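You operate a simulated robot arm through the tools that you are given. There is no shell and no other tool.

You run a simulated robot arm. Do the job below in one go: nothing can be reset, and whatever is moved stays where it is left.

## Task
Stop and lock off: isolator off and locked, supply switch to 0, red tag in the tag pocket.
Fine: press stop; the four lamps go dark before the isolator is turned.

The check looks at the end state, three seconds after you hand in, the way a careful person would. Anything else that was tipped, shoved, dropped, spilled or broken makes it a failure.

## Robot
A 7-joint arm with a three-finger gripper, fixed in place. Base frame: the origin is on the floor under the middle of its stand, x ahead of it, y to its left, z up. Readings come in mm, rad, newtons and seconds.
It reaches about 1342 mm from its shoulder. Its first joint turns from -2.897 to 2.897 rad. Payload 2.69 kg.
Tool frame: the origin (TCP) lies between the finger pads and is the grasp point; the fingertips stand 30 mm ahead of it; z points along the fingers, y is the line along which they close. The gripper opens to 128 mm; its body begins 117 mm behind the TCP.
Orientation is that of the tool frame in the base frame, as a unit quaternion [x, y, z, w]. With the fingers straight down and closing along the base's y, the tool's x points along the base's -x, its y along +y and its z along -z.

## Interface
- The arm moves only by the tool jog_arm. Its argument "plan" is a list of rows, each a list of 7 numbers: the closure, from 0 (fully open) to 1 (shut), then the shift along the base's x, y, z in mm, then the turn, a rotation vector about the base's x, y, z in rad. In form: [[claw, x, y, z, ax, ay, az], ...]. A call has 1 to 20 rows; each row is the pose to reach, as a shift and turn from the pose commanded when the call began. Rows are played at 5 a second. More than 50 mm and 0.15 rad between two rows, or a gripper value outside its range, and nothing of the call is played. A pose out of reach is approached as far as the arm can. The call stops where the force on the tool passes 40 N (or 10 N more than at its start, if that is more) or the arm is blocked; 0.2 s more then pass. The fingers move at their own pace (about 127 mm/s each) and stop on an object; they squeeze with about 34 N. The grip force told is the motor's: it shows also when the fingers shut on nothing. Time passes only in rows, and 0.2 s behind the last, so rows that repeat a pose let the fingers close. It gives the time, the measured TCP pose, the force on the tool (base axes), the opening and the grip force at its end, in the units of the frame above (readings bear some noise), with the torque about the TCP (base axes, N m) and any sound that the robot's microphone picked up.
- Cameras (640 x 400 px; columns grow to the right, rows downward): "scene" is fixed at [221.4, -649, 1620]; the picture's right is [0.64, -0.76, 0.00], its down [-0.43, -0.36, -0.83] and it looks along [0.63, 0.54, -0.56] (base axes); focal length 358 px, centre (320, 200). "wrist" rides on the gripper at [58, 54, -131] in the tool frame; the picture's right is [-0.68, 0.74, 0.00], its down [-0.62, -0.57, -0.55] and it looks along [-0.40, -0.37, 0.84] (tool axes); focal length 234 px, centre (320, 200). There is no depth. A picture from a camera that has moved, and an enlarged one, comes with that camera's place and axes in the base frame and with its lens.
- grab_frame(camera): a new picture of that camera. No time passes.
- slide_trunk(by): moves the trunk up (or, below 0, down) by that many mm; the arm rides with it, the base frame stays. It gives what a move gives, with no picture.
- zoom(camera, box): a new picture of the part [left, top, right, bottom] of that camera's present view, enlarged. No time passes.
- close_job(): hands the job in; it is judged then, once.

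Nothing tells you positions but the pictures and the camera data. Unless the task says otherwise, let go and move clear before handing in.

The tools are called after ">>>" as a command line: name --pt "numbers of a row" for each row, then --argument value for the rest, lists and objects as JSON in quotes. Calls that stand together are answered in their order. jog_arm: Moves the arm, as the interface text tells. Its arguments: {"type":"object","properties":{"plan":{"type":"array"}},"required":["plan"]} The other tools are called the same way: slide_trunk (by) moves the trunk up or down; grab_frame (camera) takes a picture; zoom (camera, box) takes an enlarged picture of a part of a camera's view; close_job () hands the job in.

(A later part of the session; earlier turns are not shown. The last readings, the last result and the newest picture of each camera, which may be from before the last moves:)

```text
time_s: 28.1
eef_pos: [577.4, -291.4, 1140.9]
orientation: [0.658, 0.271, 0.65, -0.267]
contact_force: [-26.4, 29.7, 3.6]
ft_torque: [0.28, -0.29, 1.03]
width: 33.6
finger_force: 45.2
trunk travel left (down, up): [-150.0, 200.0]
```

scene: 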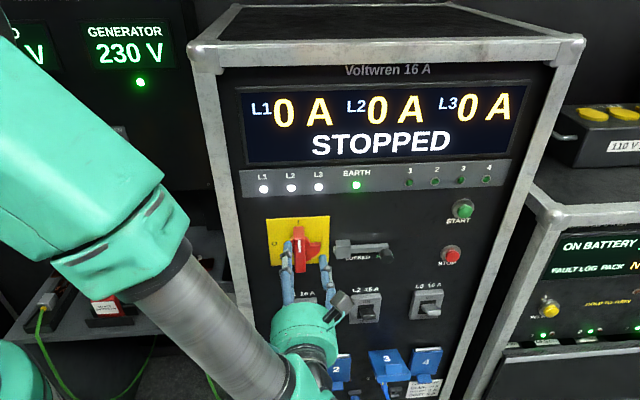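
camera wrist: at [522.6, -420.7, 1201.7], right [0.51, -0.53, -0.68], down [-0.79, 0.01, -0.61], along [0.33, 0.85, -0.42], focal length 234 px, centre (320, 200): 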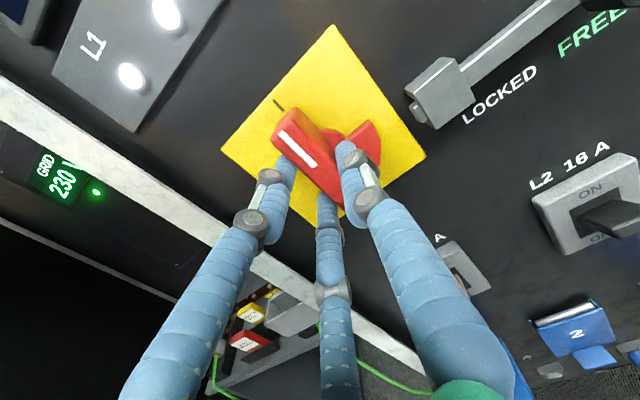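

>>> jog_arm --pt "0.73 0 0 0 0 0 0" --pt "0.73 0 0 0 0 0 0"

```text
time_s: 28.7
eef_pos: [578.7, -292.3, 1140.2]
orientation: [0.658, 0.27, 0.65, -0.267]
contact_force: [-21.6, 19.7, -3.6]
ft_torque: [-0.17, 0.13, 0.89]
width: 40.3
finger_force: 4.4
trunk travel left (down, up): [-150.0, 200.0]
```

>>> jog_arm --pt "0.62 0 0 0 0 0 0" --pt "0.62 0 0 0 0 0 0" --pt "0.62 0 0 0 0 0 0"

>>> grab_frame --camera "wrist"

>>> zoom --camera "scene" --box '[240, 200, 380, 300]'

```text
time_s: 29.5
eef_pos: [579.3, -293.6, 1139.8]
orientation: [0.659, 0.271, 0.649, -0.267]
contact_force: [-1.1, 0.2, -0.5]
ft_torque: [-0.04, -0.03, 0.04]
width: 49.2
finger_force: 0.4
trunk travel left (down, up): [-150.0, 200.0]
```

```text
taken
camera wrist: at [524.4, -423.2, 1201.1], right [0.51, -0.53, -0.68], down [-0.79, 0.01, -0.61], along [0.33, 0.85, -0.42], focal length 234 px, centre (320, 200)
```

wrist: 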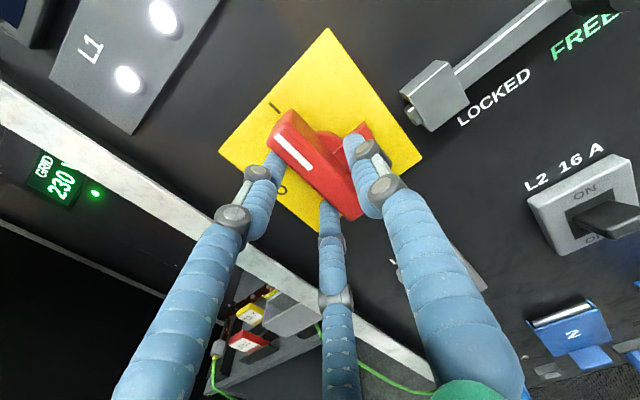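

```text
4.00 times, centred on (310, 250) of scene
camera zoom: at [221.4, -649.0, 1620.0], right [0.64, -0.76, 0.0], down [-0.43, -0.36, -0.83], along [0.63, 0.54, -0.56], focal length 1433 px, centre (360, 0)
```

zoom: 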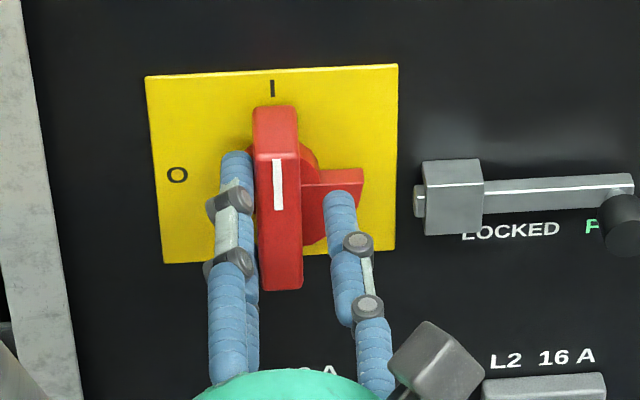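

Now free with no load. Because the two-finger side converges asymmetrically, the finger centre sits ~8 mm toward the thumb; I'll offset for that, keep a snug fork around the handle, and rotate counter-clockwise about the handle axis to 45° first.

>>> jog_arm --pt "0.66 -2.8 2.8 0.5 0 0 0" --pt "0.66 -2.8 2.8 0 -0.0919 -0.0919 0" --pt "0.66 -2.6 2.6 -1.5 -0.1838 -0.1838 0" --pt "0.66 -2.4 2.4 -2.5 -0.2758 -0.2758 0" --pt "0.66 -2.1 2.1 -3.5 -0.3677 -0.3677 0" --pt "0.66 -1.7 1.7 -4.3 -0.4596 -0.4596 0" --pt "0.66 -1.2 1.2 -5.1 -0.5515 -0.5515 0"

>>> grab_frame --camera "wrist"

>>> zoom --camera "scene" --box '[240, 200, 380, 300]'

```text
time_s: 31.1
eef_pos: [577.3, -292.2, 1135.2]
orientation: [0.507, 0.497, 0.705, 0.003]
contact_force: [-2.0, 1.8, -2.6]
ft_torque: [-0.01, 0.06, 0.06]
width: 44.0
finger_force: 0.1
trunk travel left (down, up): [-150.0, 200.0]
```

```text
taken
camera wrist: at [482.2, -380.5, 1215.9], right [0.7, -0.72, 0.04], down [-0.38, -0.41, -0.83], along [0.61, 0.57, -0.55], focal length 234 px, centre (320, 200)
```

wrist: 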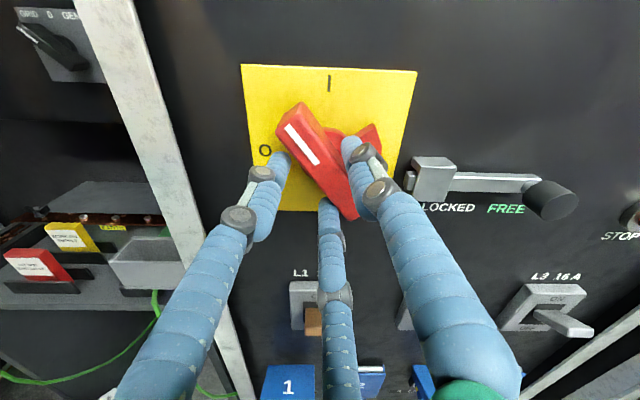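

```text
4.00 times, centred on (310, 250) of scene
camera zoom: at [221.4, -649.0, 1620.0], right [0.64, -0.76, 0.0], down [-0.43, -0.36, -0.83], along [0.63, 0.54, -0.56], focal length 1433 px, centre (360, 0)
```

zoom: 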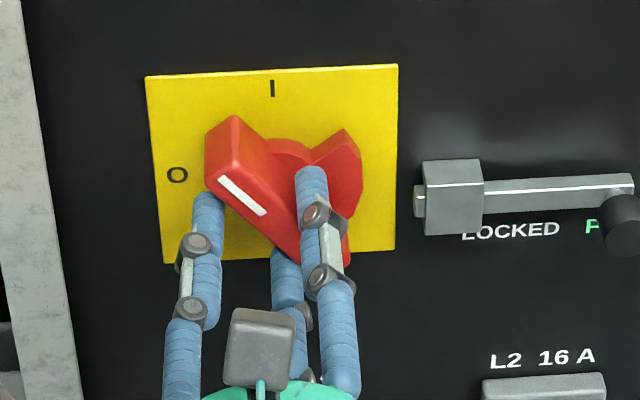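

The handle follows easily with almost no load; it's at roughly 40–45°. Continuing through to O with a slight overshoot to take up the slack.

>>> jog_arm --pt "0.66 0.8 -0.8 -1.3 -0.0919 -0.0919 0" --pt "0.66 1.4 -1.4 -1.9 -0.1838 -0.1838 0" --pt "0.66 2.1 -2.1 -2.4 -0.2758 -0.2758 0" --pt "0.66 2.8 -2.8 -2.7 -0.3677 -0.3677 0" --pt "0.66 3.5 -3.5 -2.9 -0.4596 -0.4596 0" --pt "0.66 4.2 -4.2 -3 -0.5515 -0.5515 0" --pt "0.66 4.5 -4.5 -3 -0.6081 -0.6081 0"

>>> grab_frame --camera "wrist"

>>> grab_frame --camera "scene"

>>> zoom --camera "scene" --box '[240, 200, 380, 300]'

```text
time_s: 32.7
eef_pos: [581.0, -296.7, 1131.9]
orientation: [0.252, 0.659, 0.643, 0.297]
contact_force: [-0.4, 0.5, -1.9]
ft_torque: [0.03, 0.09, 0.06]
width: 44.1
finger_force: 0.3
trunk travel left (down, up): [-150.0, 200.0]
```

```text
taken
camera wrist: at [445.1, -343.0, 1180.9], right [0.43, -0.45, 0.78], down [0.07, -0.85, -0.52], along [0.9, 0.28, -0.34], focal length 234 px, centre (320, 200)
```

wrist: 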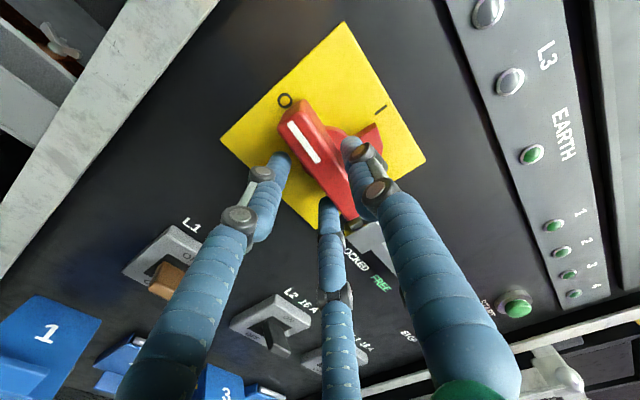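

```text
taken
```

scene: 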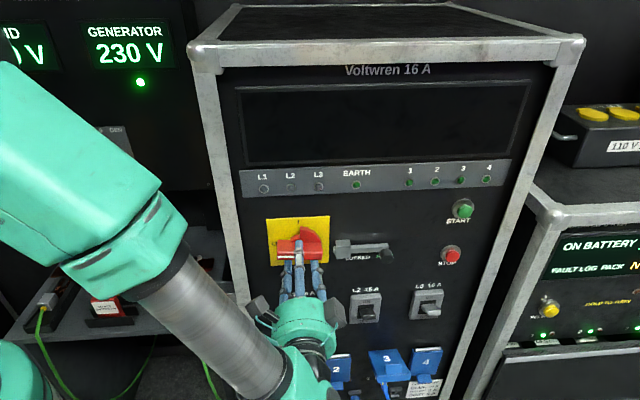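

```text
4.00 times, centred on (310, 250) of scene
camera zoom: at [221.4, -649.0, 1620.0], right [0.64, -0.76, 0.0], down [-0.43, -0.36, -0.83], along [0.63, 0.54, -0.56], focal length 1433 px, centre (360, 0)
```

zoom: 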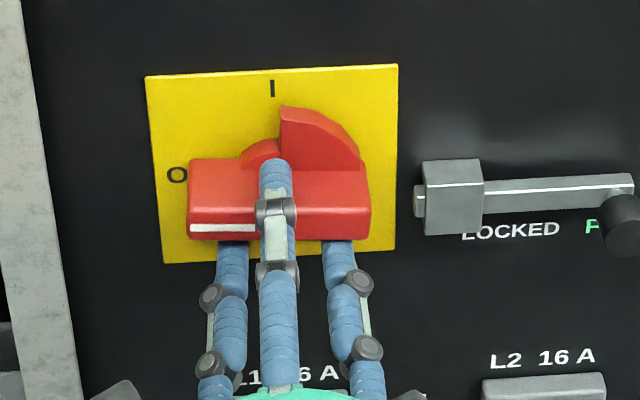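

The display and supply lamps went dead, so the isolator is off. The handle looks 2–3° shy of horizontal, so I'll nudge a little further to seat it at O.

>>> jog_arm --pt "0.66 0.4 -0.4 0.2 -0.0354 -0.0354 0" --pt "0.66 0.7 -0.7 0.4 -0.0707 -0.0707 0" --pt "0.66 1 -1 0.6 -0.0884 -0.0884 0"

>>> zoom --camera "scene" --box '[240, 200, 380, 300]'

>>> zoom --camera "wrist" --box '[200, 10, 440, 240]'

```text
time_s: 33.5
eef_pos: [582.1, -296.6, 1130.9]
orientation: [0.211, 0.672, 0.625, 0.337]
contact_force: [-4.2, 4.2, -15.1]
ft_torque: [-0.03, 0.62, 0.16]
width: 43.6
finger_force: 0.0
trunk travel left (down, up): [-150.0, 200.0]
```

```text
4.00 times, centred on (310, 250) of scene
camera zoom: at [221.4, -649.0, 1620.0], right [0.64, -0.76, 0.0], down [-0.43, -0.36, -0.83], along [0.63, 0.54, -0.56], focal length 1433 px, centre (360, 0)
```

zoom: 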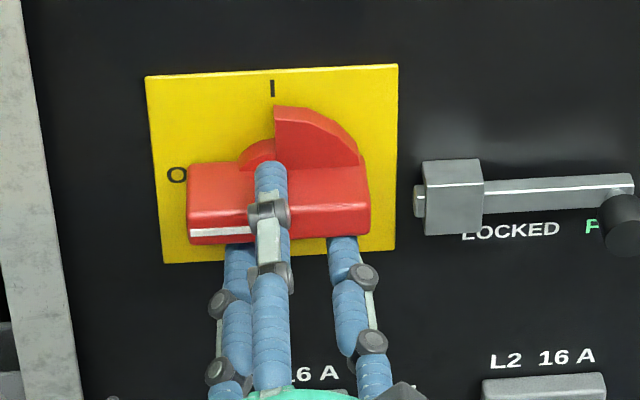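

```text
1.74 times, centred on (320, 125) of wrist
camera zoom: at [442.4, -340.0, 1172.2], right [0.36, -0.38, 0.85], down [0.11, -0.89, -0.44], along [0.93, 0.25, -0.28], focal length 407 px, centre (320, 330)
```

zoom: 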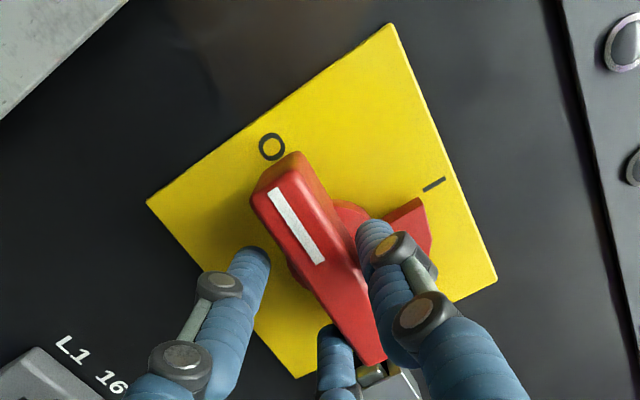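

The handle is firmly at its end stop at O (reaction force appears, no further motion). Now I relax the hand, open, and back straight off.

>>> jog_arm --pt "0.66 -0.5 0.5 1 0.067 0.067 0" --pt "0.55 -0.5 0.5 2 0.1 0.1 0" --pt "0.45 -0.5 0.5 2 0.1 0.1 0" --pt "0.45 -15 -15 2 0.12 0.12 0" --pt "0.45 -40 -40 2 0.134 0.134 0" --pt "0.45 -70 -70 2 0.134 0.134 0" --pt "0.45 -100 -100 2 0.134 0.134 0" --pt "0.6 -100 -100 2 0.134 0.134 0"

>>> grab_frame --camera "scene"

>>> grab_frame --camera "wrist"

>>> zoom --camera "scene" --box '[260, 210, 420, 310]'

```text
time_s: 35.3
eef_pos: [483.0, -398.9, 1133.2]
orientation: [0.274, 0.649, 0.653, 0.277]
contact_force: [-0.9, -0.3, 0.2]
ft_torque: [-0.01, -0.01, 0.01]
width: 51.3
finger_force: 0.1
trunk travel left (down, up): [-150.0, 200.0]
```

```text
taken
```

scene: 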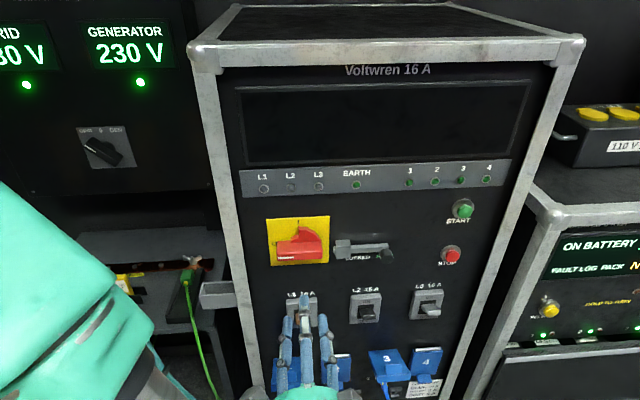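

```text
taken
camera wrist: at [347.3, -447.4, 1187.0], right [0.47, -0.49, 0.74], down [0.04, -0.82, -0.57], along [0.88, 0.29, -0.37], focal length 234 px, centre (320, 200)
```

wrist: 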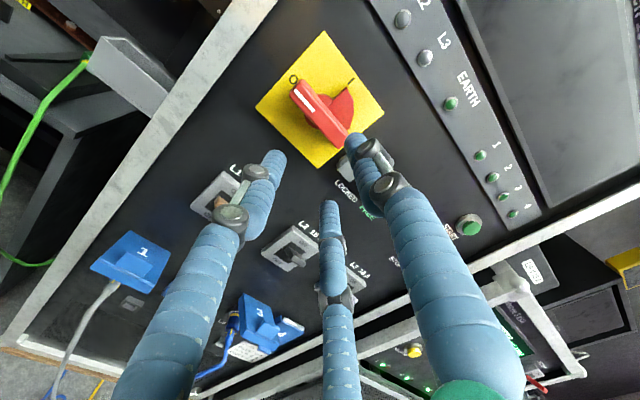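

```text
4.00 times, centred on (340, 260) of scene
camera zoom: at [221.4, -649.0, 1620.0], right [0.64, -0.76, 0.0], down [-0.43, -0.36, -0.83], along [0.63, 0.54, -0.56], focal length 1433 px, centre (240, -40)
```

zoom: 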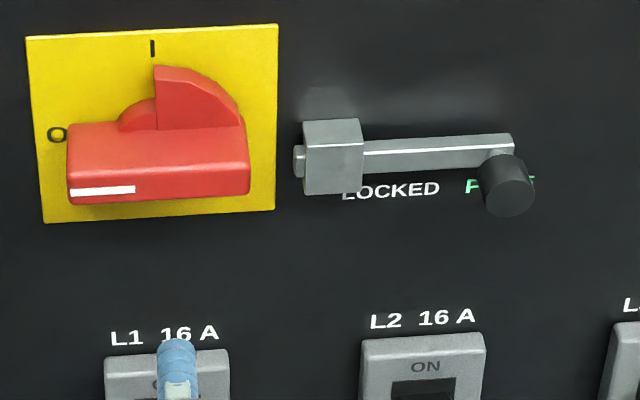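

Isolator sits cleanly at O. Next is the bolt: I'll close the fingers and move to the right of the knob (h≈845, z≈1119), still at standoff.

>>> jog_arm --pt "0.8 31.3 -31.3 -3 0 0 0" --pt "1 62.6 -62.6 -6 0 0 0" --pt "1 94 -94 -9 0 0 0" --pt "1 125.3 -125.3 -12 0 0 0" --pt "1 156.6 -156.6 -14 0 0 0" --pt "1 156.6 -156.6 -14 0 0 0"

>>> grab_frame --camera "wrist"

>>> grab_frame --camera "scene"

```text
time_s: 36.7
eef_pos: [641.6, -557.2, 1121.3]
orientation: [0.275, 0.65, 0.653, 0.276]
contact_force: [-0.2, 0.5, -0.2]
ft_torque: [0.09, -0.05, 0.03]
width: 2.3
finger_force: 31.8
trunk travel left (down, up): [-150.0, 200.0]
```

```text
taken
camera wrist: at [506.6, -607.6, 1174.9], right [0.47, -0.49, 0.74], down [0.04, -0.82, -0.57], along [0.88, 0.29, -0.37], focal length 234 px, centre (320, 200)
```

wrist: 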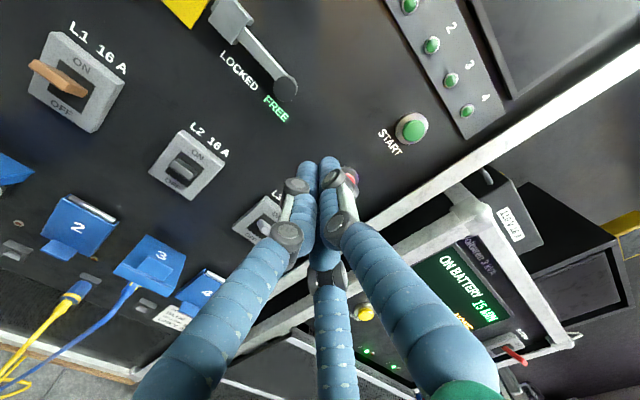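

```text
taken
```

scene: 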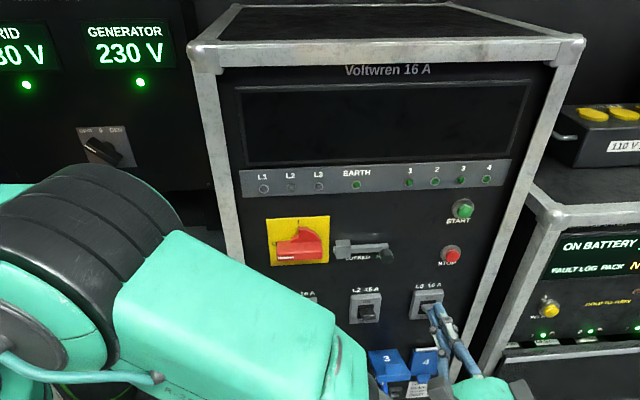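

The knob is confirmed at h≈795, z≈1121; my fingertips are to its right at h≈848. Advancing to knob depth beside it.

>>> jog_arm --pt "1 30 30 0 0 0 0" --pt "1 60 60 0 0 0 0" --pt "1 88 88 0 0 0 0" --pt "1 102 102 0 0 0 0" --pt "1 102 102 0 0 0 0"

>>> grab_frame --camera "wrist"

>>> zoom --camera "scene" --box '[320, 210, 480, 310]'

```text
time_s: 37.9
eef_pos: [741.6, -449.8, 1123.0]
orientation: [0.274, 0.65, 0.653, 0.276]
contact_force: [0.3, 0.6, -0.5]
ft_torque: [0.01, 0.02, -0.01]
width: 2.0
finger_force: 31.9
trunk travel left (down, up): [-150.0, 200.0]
```

```text
taken
camera wrist: at [606.3, -500.1, 1175.6], right [0.47, -0.49, 0.74], down [0.04, -0.82, -0.57], along [0.88, 0.29, -0.37], focal length 234 px, centre (320, 200)
```

wrist: 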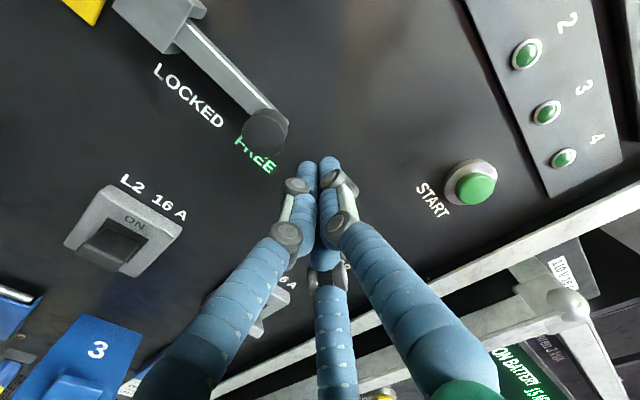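

```text
4.00 times, centred on (400, 260) of scene
camera zoom: at [221.4, -649.0, 1620.0], right [0.64, -0.76, 0.0], down [-0.43, -0.36, -0.83], along [0.63, 0.54, -0.56], focal length 1433 px, centre (0, -40)
```

zoom: 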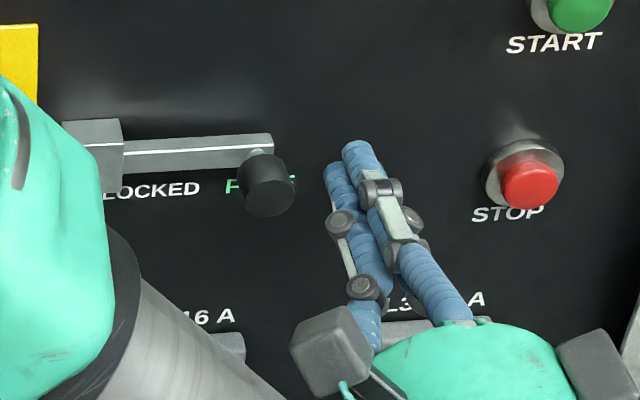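

Fingertips are level with the knob on its right. Pushing it left toward LOCKED in small steps.

>>> jog_arm --pt "1 -6 6 -1 0 0 0" --pt "1 -12 12 -2 0 0 0" --pt "1 -17 17 -2 0 0 0" --pt "1 -22 22 -2 0 0 0" --pt "1 -27 27 -2 0 0 0" --pt "1 -32 32 -2 0 0 0" --pt "1 -36 36 -2 0 0 0"

>>> grab_frame --camera "wrist"

>>> zoom --camera "scene" --box '[260, 210, 420, 310]'

```text
time_s: 39.5
eef_pos: [704.3, -416.8, 1118.3]
orientation: [0.274, 0.65, 0.653, 0.276]
contact_force: [-0.1, -0.1, 0.3]
ft_torque: [0.02, 0.01, 0.01]
width: 2.1
finger_force: 31.2
trunk travel left (down, up): [-150.0, 200.0]
```

```text
taken
camera wrist: at [570.5, -465.8, 1171.6], right [0.47, -0.49, 0.74], down [0.04, -0.82, -0.57], along [0.88, 0.29, -0.37], focal length 234 px, centre (320, 200)
```

wrist: 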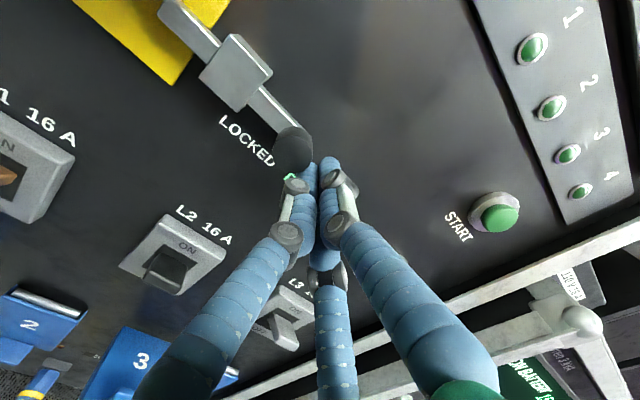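

```text
4.00 times, centred on (340, 260) of scene
camera zoom: at [221.4, -649.0, 1620.0], right [0.64, -0.76, 0.0], down [-0.43, -0.36, -0.83], along [0.63, 0.54, -0.56], focal length 1433 px, centre (240, -40)
```

zoom: 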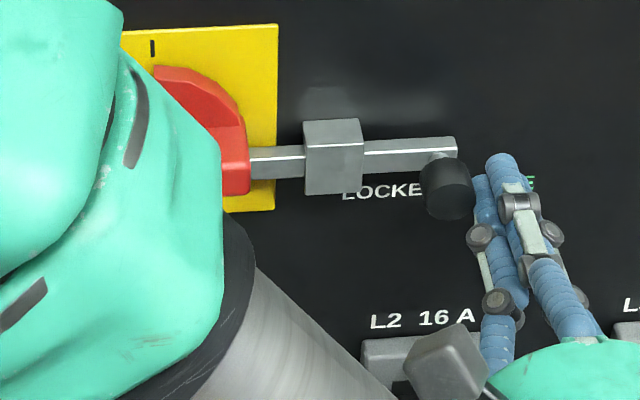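

The bolt is sliding freely (about 30 mm so far) with its tip now reaching the isolator. Continuing left until it seats.

>>> jog_arm --pt "1 -4 7 1 0 0 0" --pt "1 -8 11 1 0 0 0" --pt "1 -12 15 1 0 0 0" --pt "1 -16 19 1 0 0 0" --pt "1 -19 22 1 0 0 0" --pt "1 -22 25 1 0 0 0"

>>> grab_frame --camera "wrist"

>>> zoom --camera "scene" --box '[260, 210, 420, 310]'

```text
time_s: 40.2
eef_pos: [699.3, -408.5, 1120.0]
orientation: [0.275, 0.65, 0.65, 0.281]
contact_force: [16.2, -10.0, -6.4]
ft_torque: [-0.22, 0.01, -0.1]
width: 1.9
finger_force: 31.8
trunk travel left (down, up): [-150.0, 200.0]
stopped in row 3: the force on the tool passed its limit at 47 N (the readings are from after the stop); the commanded pose is now the measured one
```

```text
taken
camera wrist: at [564.3, -455.8, 1173.6], right [0.46, -0.49, 0.74], down [0.03, -0.83, -0.56], along [0.89, 0.28, -0.36], focal length 234 px, centre (320, 200)
```

wrist: 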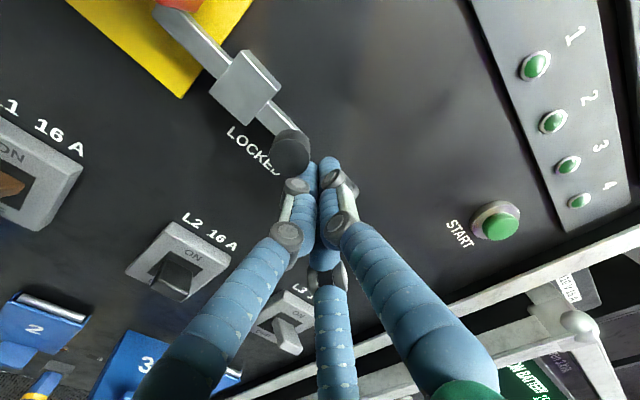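

```text
4.00 times, centred on (340, 260) of scene
camera zoom: at [221.4, -649.0, 1620.0], right [0.64, -0.76, 0.0], down [-0.43, -0.36, -0.83], along [0.63, 0.54, -0.56], focal length 1433 px, centre (240, -40)
```

zoom: 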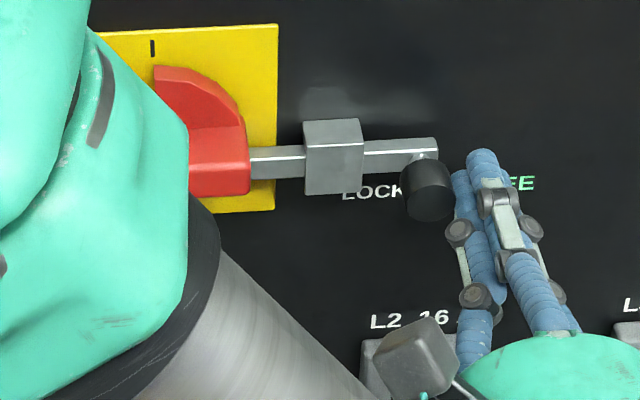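

It stopped firmly after about 40 mm of travel, with the bolt under the handle's right arm. I'll push once more gently to confirm that's the end stop.

>>> jog_arm --pt "1 -1 1 0 0 0 0" --pt "1 -2 2 0 0 0 0" --pt "1 -3 3 0 0 0 0" --pt "1 -4 4 0 0 0 0" --pt "1 -5 5 0 0 0 0"

>>> zoom --camera "scene" --box '[260, 210, 420, 310]'

>>> zoom --camera "wrist" --box '[60, 0, 400, 212]'

```text
time_s: 40.8
eef_pos: [699.0, -407.9, 1121.1]
orientation: [0.275, 0.649, 0.65, 0.283]
contact_force: [17.0, -11.2, -8.0]
ft_torque: [-0.24, -0.05, -0.13]
width: 2.2
finger_force: 31.1
trunk travel left (down, up): [-150.0, 200.0]
stopped in row 2: the force on the tool passed its limit at 43 N (the readings are from after the stop); the commanded pose is now the measured one
```

```text
4.00 times, centred on (340, 260) of scene
camera zoom: at [221.4, -649.0, 1620.0], right [0.64, -0.76, 0.0], down [-0.43, -0.36, -0.83], along [0.63, 0.54, -0.56], focal length 1433 px, centre (240, -40)
```

zoom: 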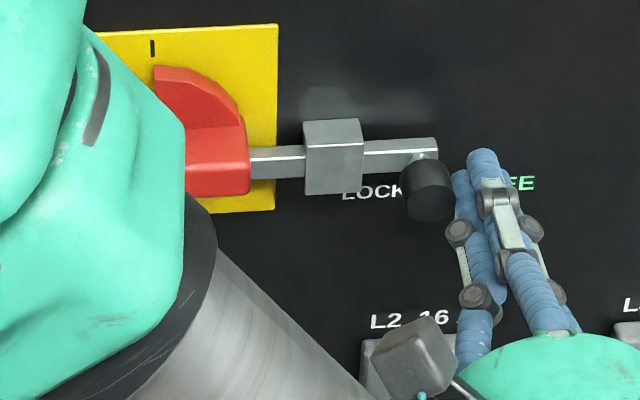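

```text
1.88 times, centred on (230, 106) of wrist
camera zoom: at [563.8, -455.5, 1174.1], right [0.46, -0.49, 0.74], down [0.03, -0.83, -0.56], along [0.89, 0.28, -0.36], focal length 441 px, centre (489, 377)
```

zoom: 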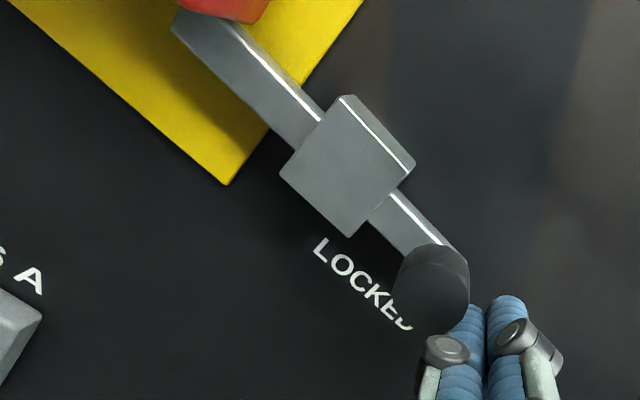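

The bolt won't go further: it's at its end stop, LOCKED, under the isolator handle. I'll back off to the right a little, then straight out, and check it stays.

>>> jog_arm --pt "1 8 -8 0 0 0 0" --pt "1 16 -16 0 0 0 0" --pt "1 0 -32 0 0 0 0" --pt "1 -28 -60 0 0 0 0" --pt "1 -58 -90 0 0 0 0" --pt "1 -90 -122 0 0 0 0" --pt "1 -120 -152 0 0 0 0"

>>> grab_frame --camera "scene"

>>> zoom --camera "scene" --box '[260, 210, 420, 310]'

>>> grab_frame --camera "wrist"

```text
time_s: 42.4
eef_pos: [579.0, -557.7, 1124.2]
orientation: [0.275, 0.65, 0.65, 0.282]
contact_force: [0.9, -0.1, 0.0]
ft_torque: [0.04, -0.01, 0.02]
width: 1.9
finger_force: 31.5
trunk travel left (down, up): [-150.0, 200.0]
```

```text
taken
```

scene: 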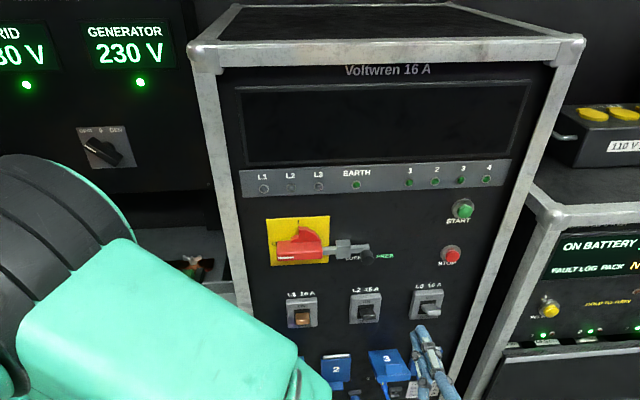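

```text
4.00 times, centred on (340, 260) of scene
camera zoom: at [221.4, -649.0, 1620.0], right [0.64, -0.76, 0.0], down [-0.43, -0.36, -0.83], along [0.63, 0.54, -0.56], focal length 1433 px, centre (240, -40)
```

zoom: 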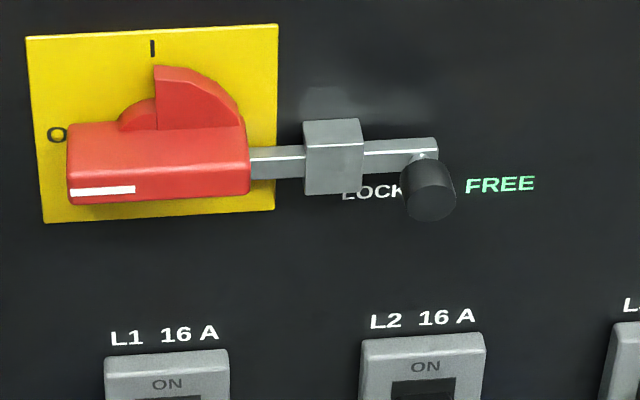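

```text
taken
camera wrist: at [443.4, -605.6, 1177.4], right [0.46, -0.49, 0.74], down [0.03, -0.83, -0.56], along [0.89, 0.28, -0.36], focal length 234 px, centre (320, 200)
```

wrist: 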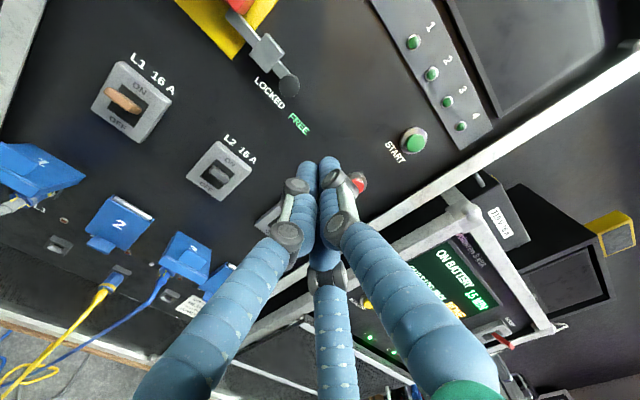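

The bolt stays put in LOCKED. Next is the supply switch on the left unit (knob centre h≈110, z≈1187, plate at w≈641, pointing 45° left at GRID). I'll move the hand left in front of the rack's left edge first.

>>> jog_arm --pt "1 -30.6 28.2 3 0 0 0" --pt "1 -61.1 56.4 6 0 0 0" --pt "0.9 -91.7 84.6 9 0 0 0" --pt "0.8 -122.2 112.8 12 0 0 0" --pt "0.7 -152.8 141 15 0 0 0" --pt "0.6 -183.3 169.3 18 0 0 0" --pt "0.5 -213.9 197.5 21 0 0 0" --pt "0.45 -244.4 225.7 24 0 0 0" --pt "0.45 -275 253.9 30 0 0 0" --pt "0.45 -275 253.9 30 0 0 0"

>>> slide_trunk --by -150

>>> grab_frame --camera "wrist"

>>> grab_frame --camera "scene"

```text
time_s: 44.6
eef_pos: [302.0, -303.1, 1153.2]
orientation: [0.274, 0.65, 0.65, 0.283]
contact_force: [-0.1, 1.0, 0.3]
ft_torque: [-0.02, 0.0, -0.01]
width: 70.2
finger_force: 0.0
trunk travel left (down, up): [-150.0, 200.0]
```

```text
time_s: 46.3
eef_pos: [302.4, -304.2, 1004.3]
orientation: [0.274, 0.65, 0.649, 0.284]
contact_force: [0.4, -0.3, -0.1]
ft_torque: [0.0, -0.02, -0.01]
width: 70.4
finger_force: 0.1
trunk travel left (down, up): [0.0, 350.0]
```

```text
taken
camera wrist: at [166.6, -352.0, 1056.6], right [0.46, -0.49, 0.74], down [0.03, -0.83, -0.56], along [0.89, 0.28, -0.36], focal length 234 px, centre (320, 200)
```

wrist: 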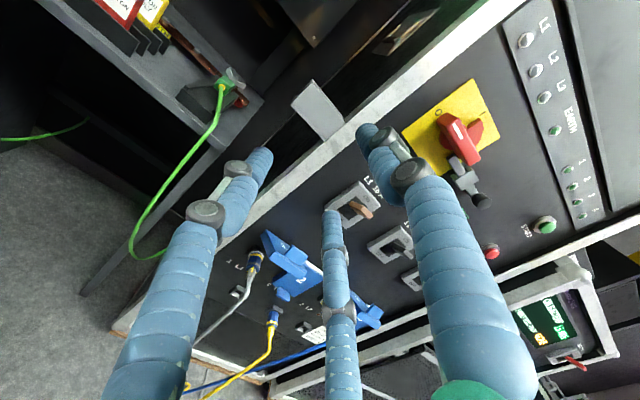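

```text
taken
```

scene: 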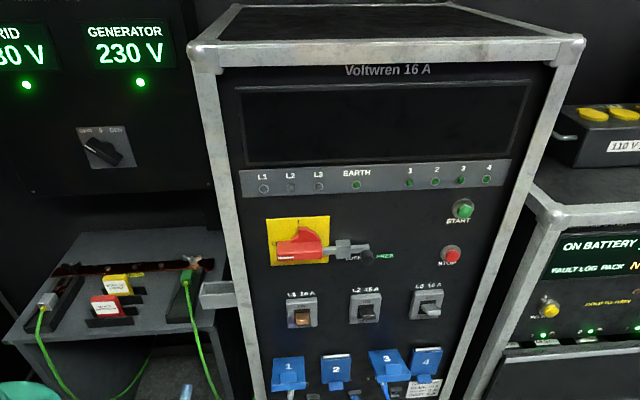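

Clear view now. Raising the hand and moving left in stages with the pose held constant, checking reach as I go.

>>> jog_arm --pt "0.45 -4 15 25 0 0 0" --pt "0.45 -8 30 50 0 0 0" --pt "0.45 -12 45 75 0 0 0" --pt "0.45 -16 60 100 0 0 0" --pt "0.45 -20 80 125 0 0 0" --pt "0.45 -24 100 150 0 0 0" --pt "0.45 -28 125 175 0 0 0" --pt "0.45 -32 150 195 0 0 0" --pt "0.45 -32 150 195 0 0 0"

```text
time_s: 48.3
eef_pos: [271.2, -153.2, 1199.4]
orientation: [0.275, 0.65, 0.649, 0.284]
contact_force: [0.0, 0.7, 0.5]
ft_torque: [0.02, -0.02, -0.04]
width: 70.3
finger_force: 0.1
trunk travel left (down, up): [0.0, 350.0]
```

>>> jog_arm --pt "0.45 8 36 0 0 0 0" --pt "0.45 17 72 0 0 0 0" --pt "0.45 26 108 0 0 0 0" --pt "0.45 36 144 0 0 0 0" --pt "0.45 47 180 0 0 0 0" --pt "0.45 59 213 0 0 0 0" --pt "0.45 59 213 0 0 0 0"

>>> grab_frame --camera "scene"

>>> grab_frame --camera "wrist"

```text
time_s: 49.5
eef_pos: [324.4, -22.7, 1173.6]
orientation: [0.341, 0.587, 0.696, 0.233]
contact_force: [-1.3, 0.5, 0.6]
ft_torque: [-0.01, 0.0, -0.12]
width: 70.8
finger_force: 0.1
trunk travel left (down, up): [0.0, 350.0]
stopped in row 5: the arm was blocked; the commanded pose is now the measured one
```

```text
taken
```

scene: 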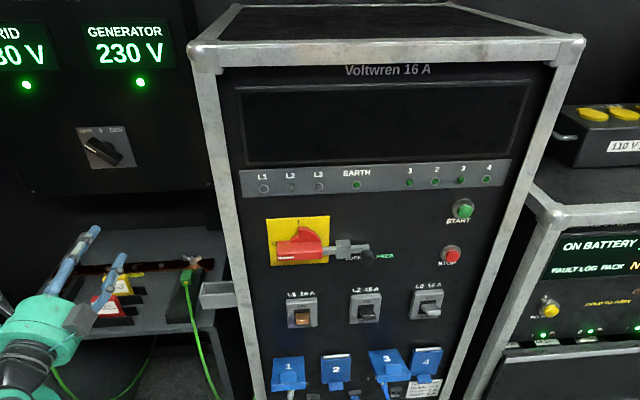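

```text
taken
camera wrist: at [192.2, -77.6, 1227.0], right [0.5, -0.64, 0.58], down [-0.05, -0.69, -0.72], along [0.86, 0.33, -0.38], focal length 234 px, centre (320, 200)
```

wrist: 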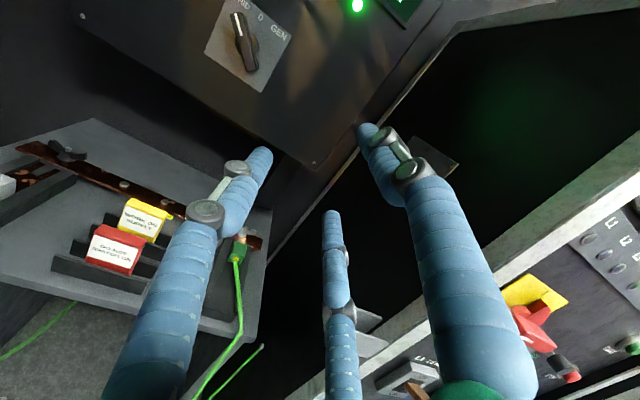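

Blocked again: with the hand pointing sideways this close in, the wrist is forced against the base. Better to do the red tag first with fingers pointing straight down, closing along the tag's thickness; I'll rotate the hand downward here.

>>> jog_arm --pt "0.45 0 0 0 -0.1039 0.0903 0.017" --pt "0.45 0 0 0 -0.2078 0.1807 0.034" --pt "0.45 0 0 0 -0.3118 0.271 0.051" --pt "0.45 0 2 -5 -0.4157 0.3613 0.068" --pt "0.45 0 5 -10 -0.5196 0.4517 0.0849" --pt "0.45 0 8 -15 -0.6235 0.542 0.1019" --pt "0.45 2 12 -20 -0.7274 0.6323 0.1189" --pt "0.45 4 16 -25 -0.8313 0.7227 0.1359" --pt "0.45 6 20 -30 -0.9353 0.813 0.1529" --pt "0.45 8 25 -35 -1.0392 0.9033 0.1698" --pt "0.45 10 30 -40 -1.1431 0.9937 0.1868" --pt "0.45 12 35 -45 -1.247 1.084 0.2038" --pt "0.45 12 35 -45 -1.247 1.084 0.2038"

>>> grab_frame --camera "wrist"

>>> grab_frame --camera "scene"

```text
time_s: 50.4
eef_pos: [331.0, -36.4, 1131.4]
orientation: [0.421, 0.675, 0.596, 0.112]
contact_force: [0.9, 1.2, 0.0]
ft_torque: [-0.08, 0.02, -0.04]
width: 70.3
finger_force: 0.0
trunk travel left (down, up): [0.0, 350.0]
stopped in row 4: the arm was blocked; the commanded pose is now the measured one
```

```text
taken
camera wrist: at [231.8, -91.2, 1235.9], right [0.74, -0.52, 0.42], down [-0.22, -0.78, -0.58], along [0.63, 0.34, -0.7], focal length 234 px, centre (320, 200)
```

wrist: 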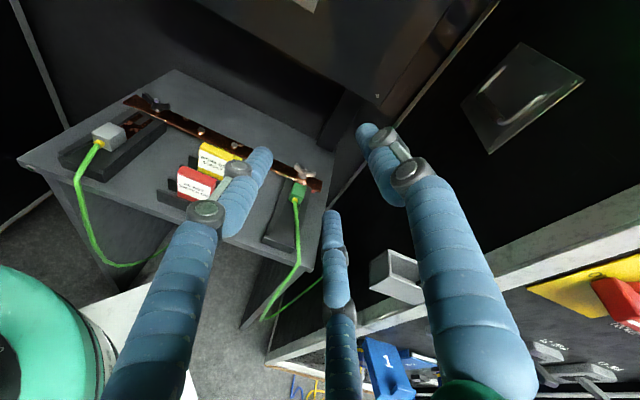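

```text
taken
```

scene: 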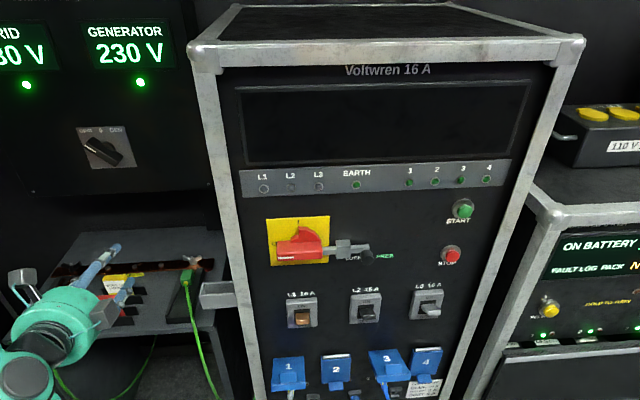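

The hand is crowding the robot's own shoulder. I'll translate outward and up a bit to free it before rotating further.

>>> jog_arm --pt "0.45 15 0 15 0 0 0" --pt "0.45 35 5 30 0 0 0" --pt "0.45 55 10 45 0 0 0" --pt "0.45 75 15 60 0 0 0" --pt "0.45 90 20 70 0 0 0"

>>> grab_frame --camera "scene"

```text
time_s: 51.6
eef_pos: [420.3, -17.5, 1204.2]
orientation: [0.421, 0.675, 0.595, 0.114]
contact_force: [0.1, 0.3, 0.2]
ft_torque: [0.03, -0.03, 0.03]
width: 70.4
finger_force: 0.1
trunk travel left (down, up): [0.0, 350.0]
```

```text
taken
```

scene: 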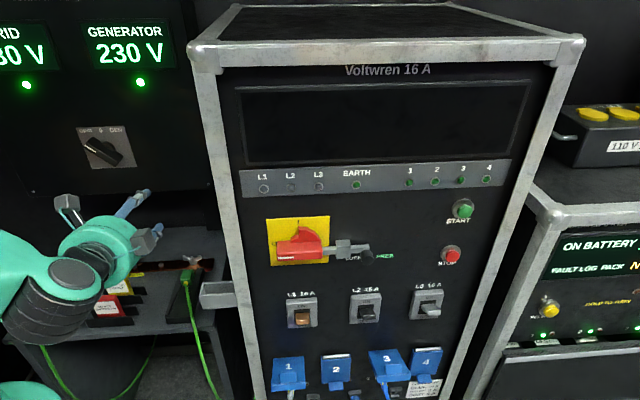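

That freed it. From here I'll carry on toward the supply switch at the left unit with the hand in roughly this attitude.

>>> jog_arm --pt "0.45 5 30 5 0 0 0" --pt "0.45 10 60 10 0 0 0" --pt "0.45 15 90 10 0 0 0" --pt "0.45 20 120 10 0 0 0" --pt "0.45 20 150 10 0 0 0"

>>> grab_frame --camera "wrist"

>>> grab_frame --camera "scene"

```text
time_s: 52.8
eef_pos: [439.7, 133.1, 1212.8]
orientation: [0.421, 0.675, 0.596, 0.111]
contact_force: [0.0, -0.4, -0.1]
ft_torque: [0.02, 0.02, 0.01]
width: 70.3
finger_force: 0.0
trunk travel left (down, up): [0.0, 350.0]
```

```text
taken
camera wrist: at [343.2, 77.8, 1317.4], right [0.74, -0.52, 0.42], down [-0.22, -0.78, -0.58], along [0.63, 0.33, -0.7], focal length 234 px, centre (320, 200)
```

wrist: 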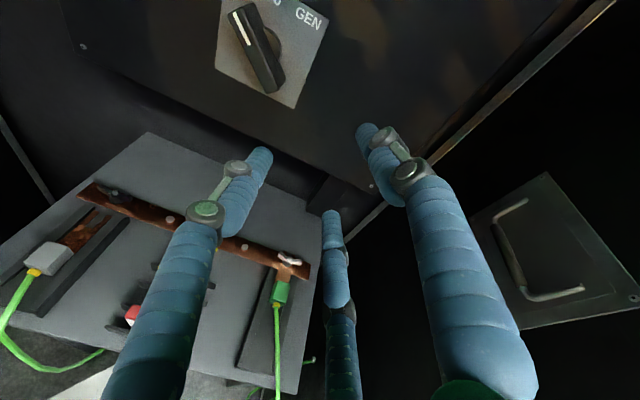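

```text
taken
```

scene: 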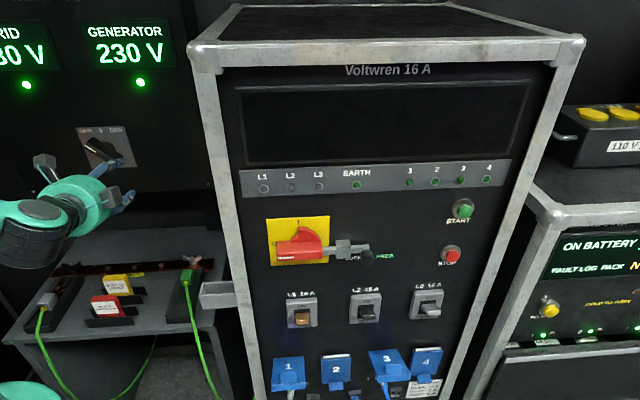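

Smooth progress: the hand is now facing the supply switch. Zooming to measure its knob precisely.

>>> zoom --camera "wrist" --box '[190, 0, 350, 120]'

>>> zoom --camera "scene" --box '[65, 115, 145, 175]'

```text
3.33 times, centred on (270, 60) of wrist
camera zoom: at [343.2, 77.8, 1317.4], right [0.74, -0.52, 0.42], down [-0.22, -0.78, -0.58], along [0.63, 0.33, -0.7], focal length 781 px, centre (487, 667)
```

zoom: 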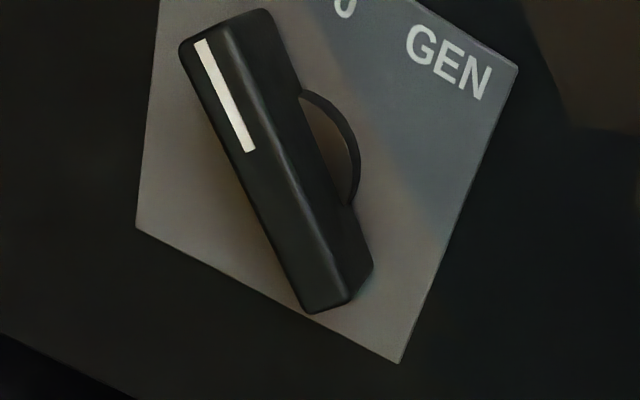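

```text
6.67 times, centred on (105, 145) of scene
camera zoom: at [221.4, -649.0, 1620.0], right [0.64, -0.76, 0.0], down [-0.43, -0.36, -0.83], along [0.63, 0.54, -0.56], focal length 2388 px, centre (1753, 567)
```

zoom: 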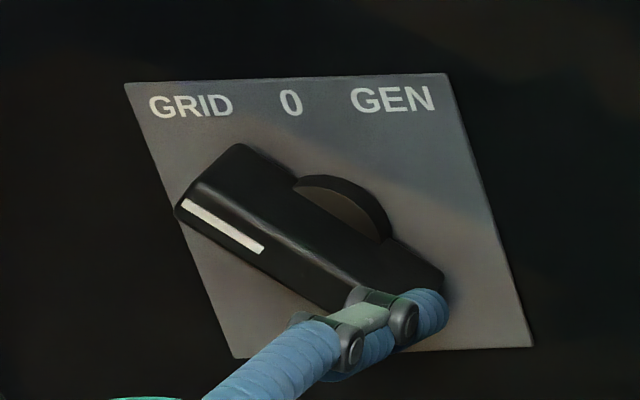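

Knob centre is at h≈110, z≈1190, front face at w≈590, bar tilted exactly 45° toward GRID. I'll align the fork with the bar and move to a standoff ~90 mm in front.

>>> jog_arm --pt "0.45 -2.7 29.5 -6 0.0948 0.0225 -0.0196" --pt "0.45 -5.3 59 -12 0.1895 0.045 -0.0392" --pt "0.45 -8 88.6 -18 0.2843 0.0676 -0.0587" --pt "0.45 -10.6 118.1 -24 0.379 0.0901 -0.0783" --pt "0.45 -13.3 147.6 -29.8 0.4738 0.1126 -0.0979" --pt "0.45 -13.3 147.6 -29.8 0.4738 0.1126 -0.0979"

>>> grab_frame --camera "wrist"

>>> grab_frame --camera "scene"

```text
time_s: 54.2
eef_pos: [427.7, 280.3, 1181.8]
orientation: [0.5, 0.501, 0.706, 0.0]
contact_force: [0.3, -0.7, 0.4]
ft_torque: [0.02, 0.02, 0.02]
width: 70.2
finger_force: 0.1
trunk travel left (down, up): [0.0, 350.0]
```

```text
taken
camera wrist: at [332.9, 190.5, 1261.3], right [0.71, -0.71, 0.04], down [-0.36, -0.41, -0.83], along [0.61, 0.57, -0.55], focal length 234 px, centre (320, 200)
```

wrist: 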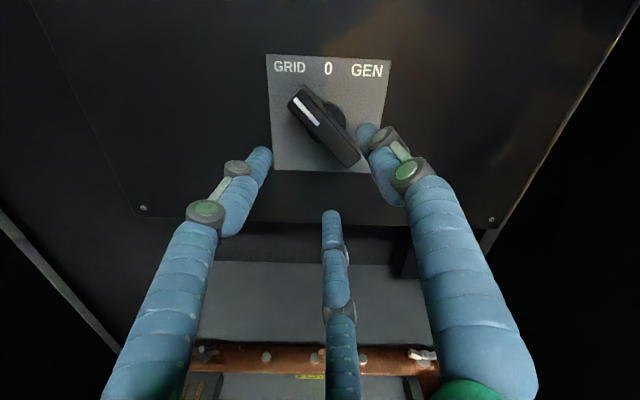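

```text
taken
```

scene: 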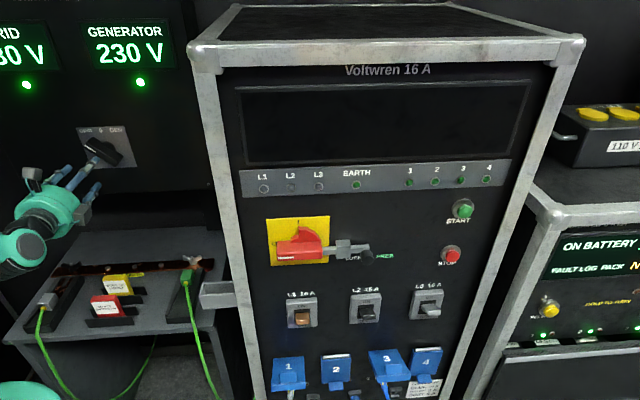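

Alignment is excellent. Moving in around the knob with fingers still open.

>>> jog_arm --pt "0.45 19 19 1 0 0 0" --pt "0.45 38 38 2 0 0 0" --pt "0.45 50 50 2.5 0 0 0" --pt "0.45 55 55 2.5 0 0 0" --pt "0.45 55 55 2.5 0 0 0"

>>> zoom --camera "wrist" --box '[200, 20, 440, 220]'

>>> zoom --camera "scene" --box '[65, 115, 145, 175]'

```text
time_s: 55.4
eef_pos: [484.5, 334.9, 1183.8]
orientation: [0.5, 0.5, 0.707, 0.0]
contact_force: [0.4, -0.1, -0.3]
ft_torque: [0.0, -0.04, 0.02]
width: 70.3
finger_force: 0.1
trunk travel left (down, up): [0.0, 350.0]
```

```text
2.00 times, centred on (320, 120) of wrist
camera zoom: at [387.8, 245.6, 1264.2], right [0.71, -0.71, 0.04], down [-0.36, -0.41, -0.83], along [0.61, 0.57, -0.55], focal length 468 px, centre (320, 360)
```

zoom: 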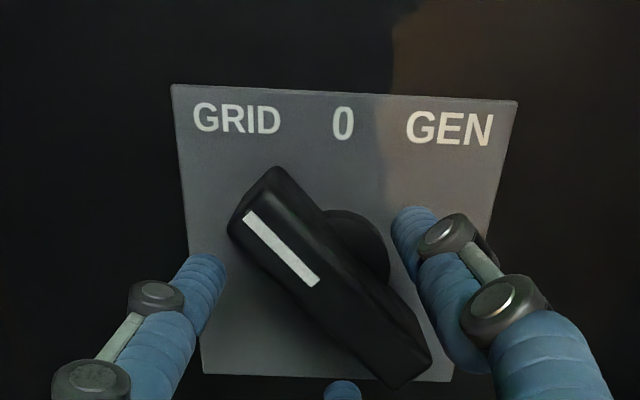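

```text
6.67 times, centred on (105, 145) of scene
camera zoom: at [221.4, -649.0, 1620.0], right [0.64, -0.76, 0.0], down [-0.43, -0.36, -0.83], along [0.63, 0.54, -0.56], focal length 2388 px, centre (1753, 567)
```

zoom: 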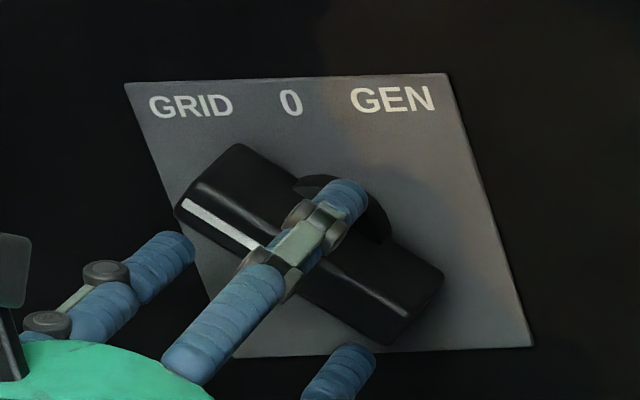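

I'm at grasp depth with the fork straddling the knob. Closing to a snug fork and rotating clockwise about 37° first.

>>> jog_arm --pt "0.6 -1.5 1.5 0.8 0 0 0" --pt "0.66 -1.5 1.5 0.8 0 0 0" --pt "0.66 -2 2 1.7 0.0919 0.0919 0" --pt "0.66 -2.5 2.5 2.7 0.1838 0.1838 0" --pt "0.66 -2.9 2.9 3.7 0.2758 0.2758 0" --pt "0.66 -3.2 3.2 4.8 0.3677 0.3677 0" --pt "0.66 -3.3 3.3 6 0.4596 0.4596 0"

>>> zoom --camera "wrist" --box '[200, 20, 440, 220]'

>>> zoom --camera "scene" --box '[65, 115, 145, 175]'

```text
time_s: 57.0
eef_pos: [479.1, 340.3, 1189.5]
orientation: [0.634, 0.313, 0.669, -0.228]
contact_force: [1.3, -2.0, 0.3]
ft_torque: [0.03, -0.06, -0.05]
width: 44.4
finger_force: 0.5
trunk travel left (down, up): [0.0, 350.0]
```

```text
2.00 times, centred on (320, 120) of wrist
camera zoom: at [419.0, 214.9, 1256.6], right [0.58, -0.58, -0.57], down [-0.73, -0.05, -0.69], along [0.37, 0.81, -0.45], focal length 468 px, centre (320, 360)
```

zoom: 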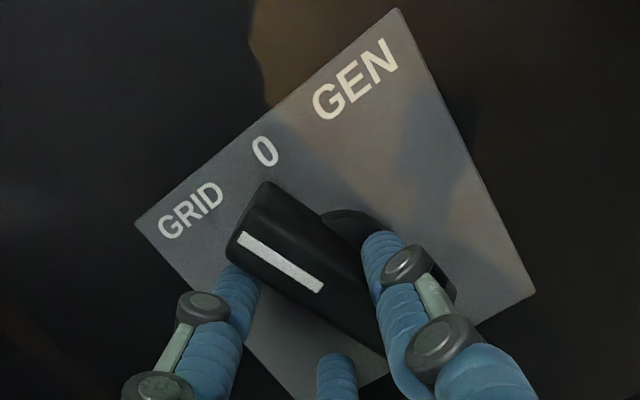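

```text
6.67 times, centred on (105, 145) of scene
camera zoom: at [221.4, -649.0, 1620.0], right [0.64, -0.76, 0.0], down [-0.43, -0.36, -0.83], along [0.63, 0.54, -0.56], focal length 2388 px, centre (1753, 567)
```

zoom: 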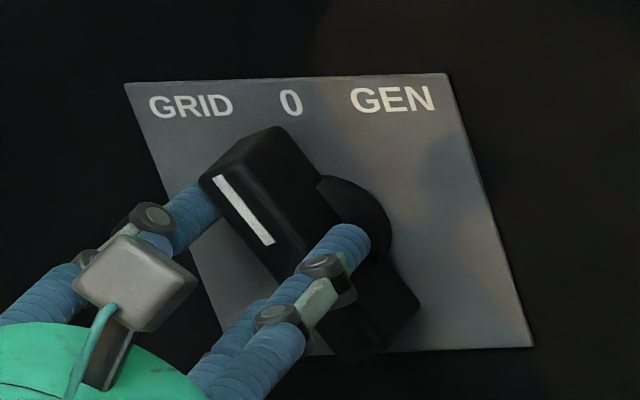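

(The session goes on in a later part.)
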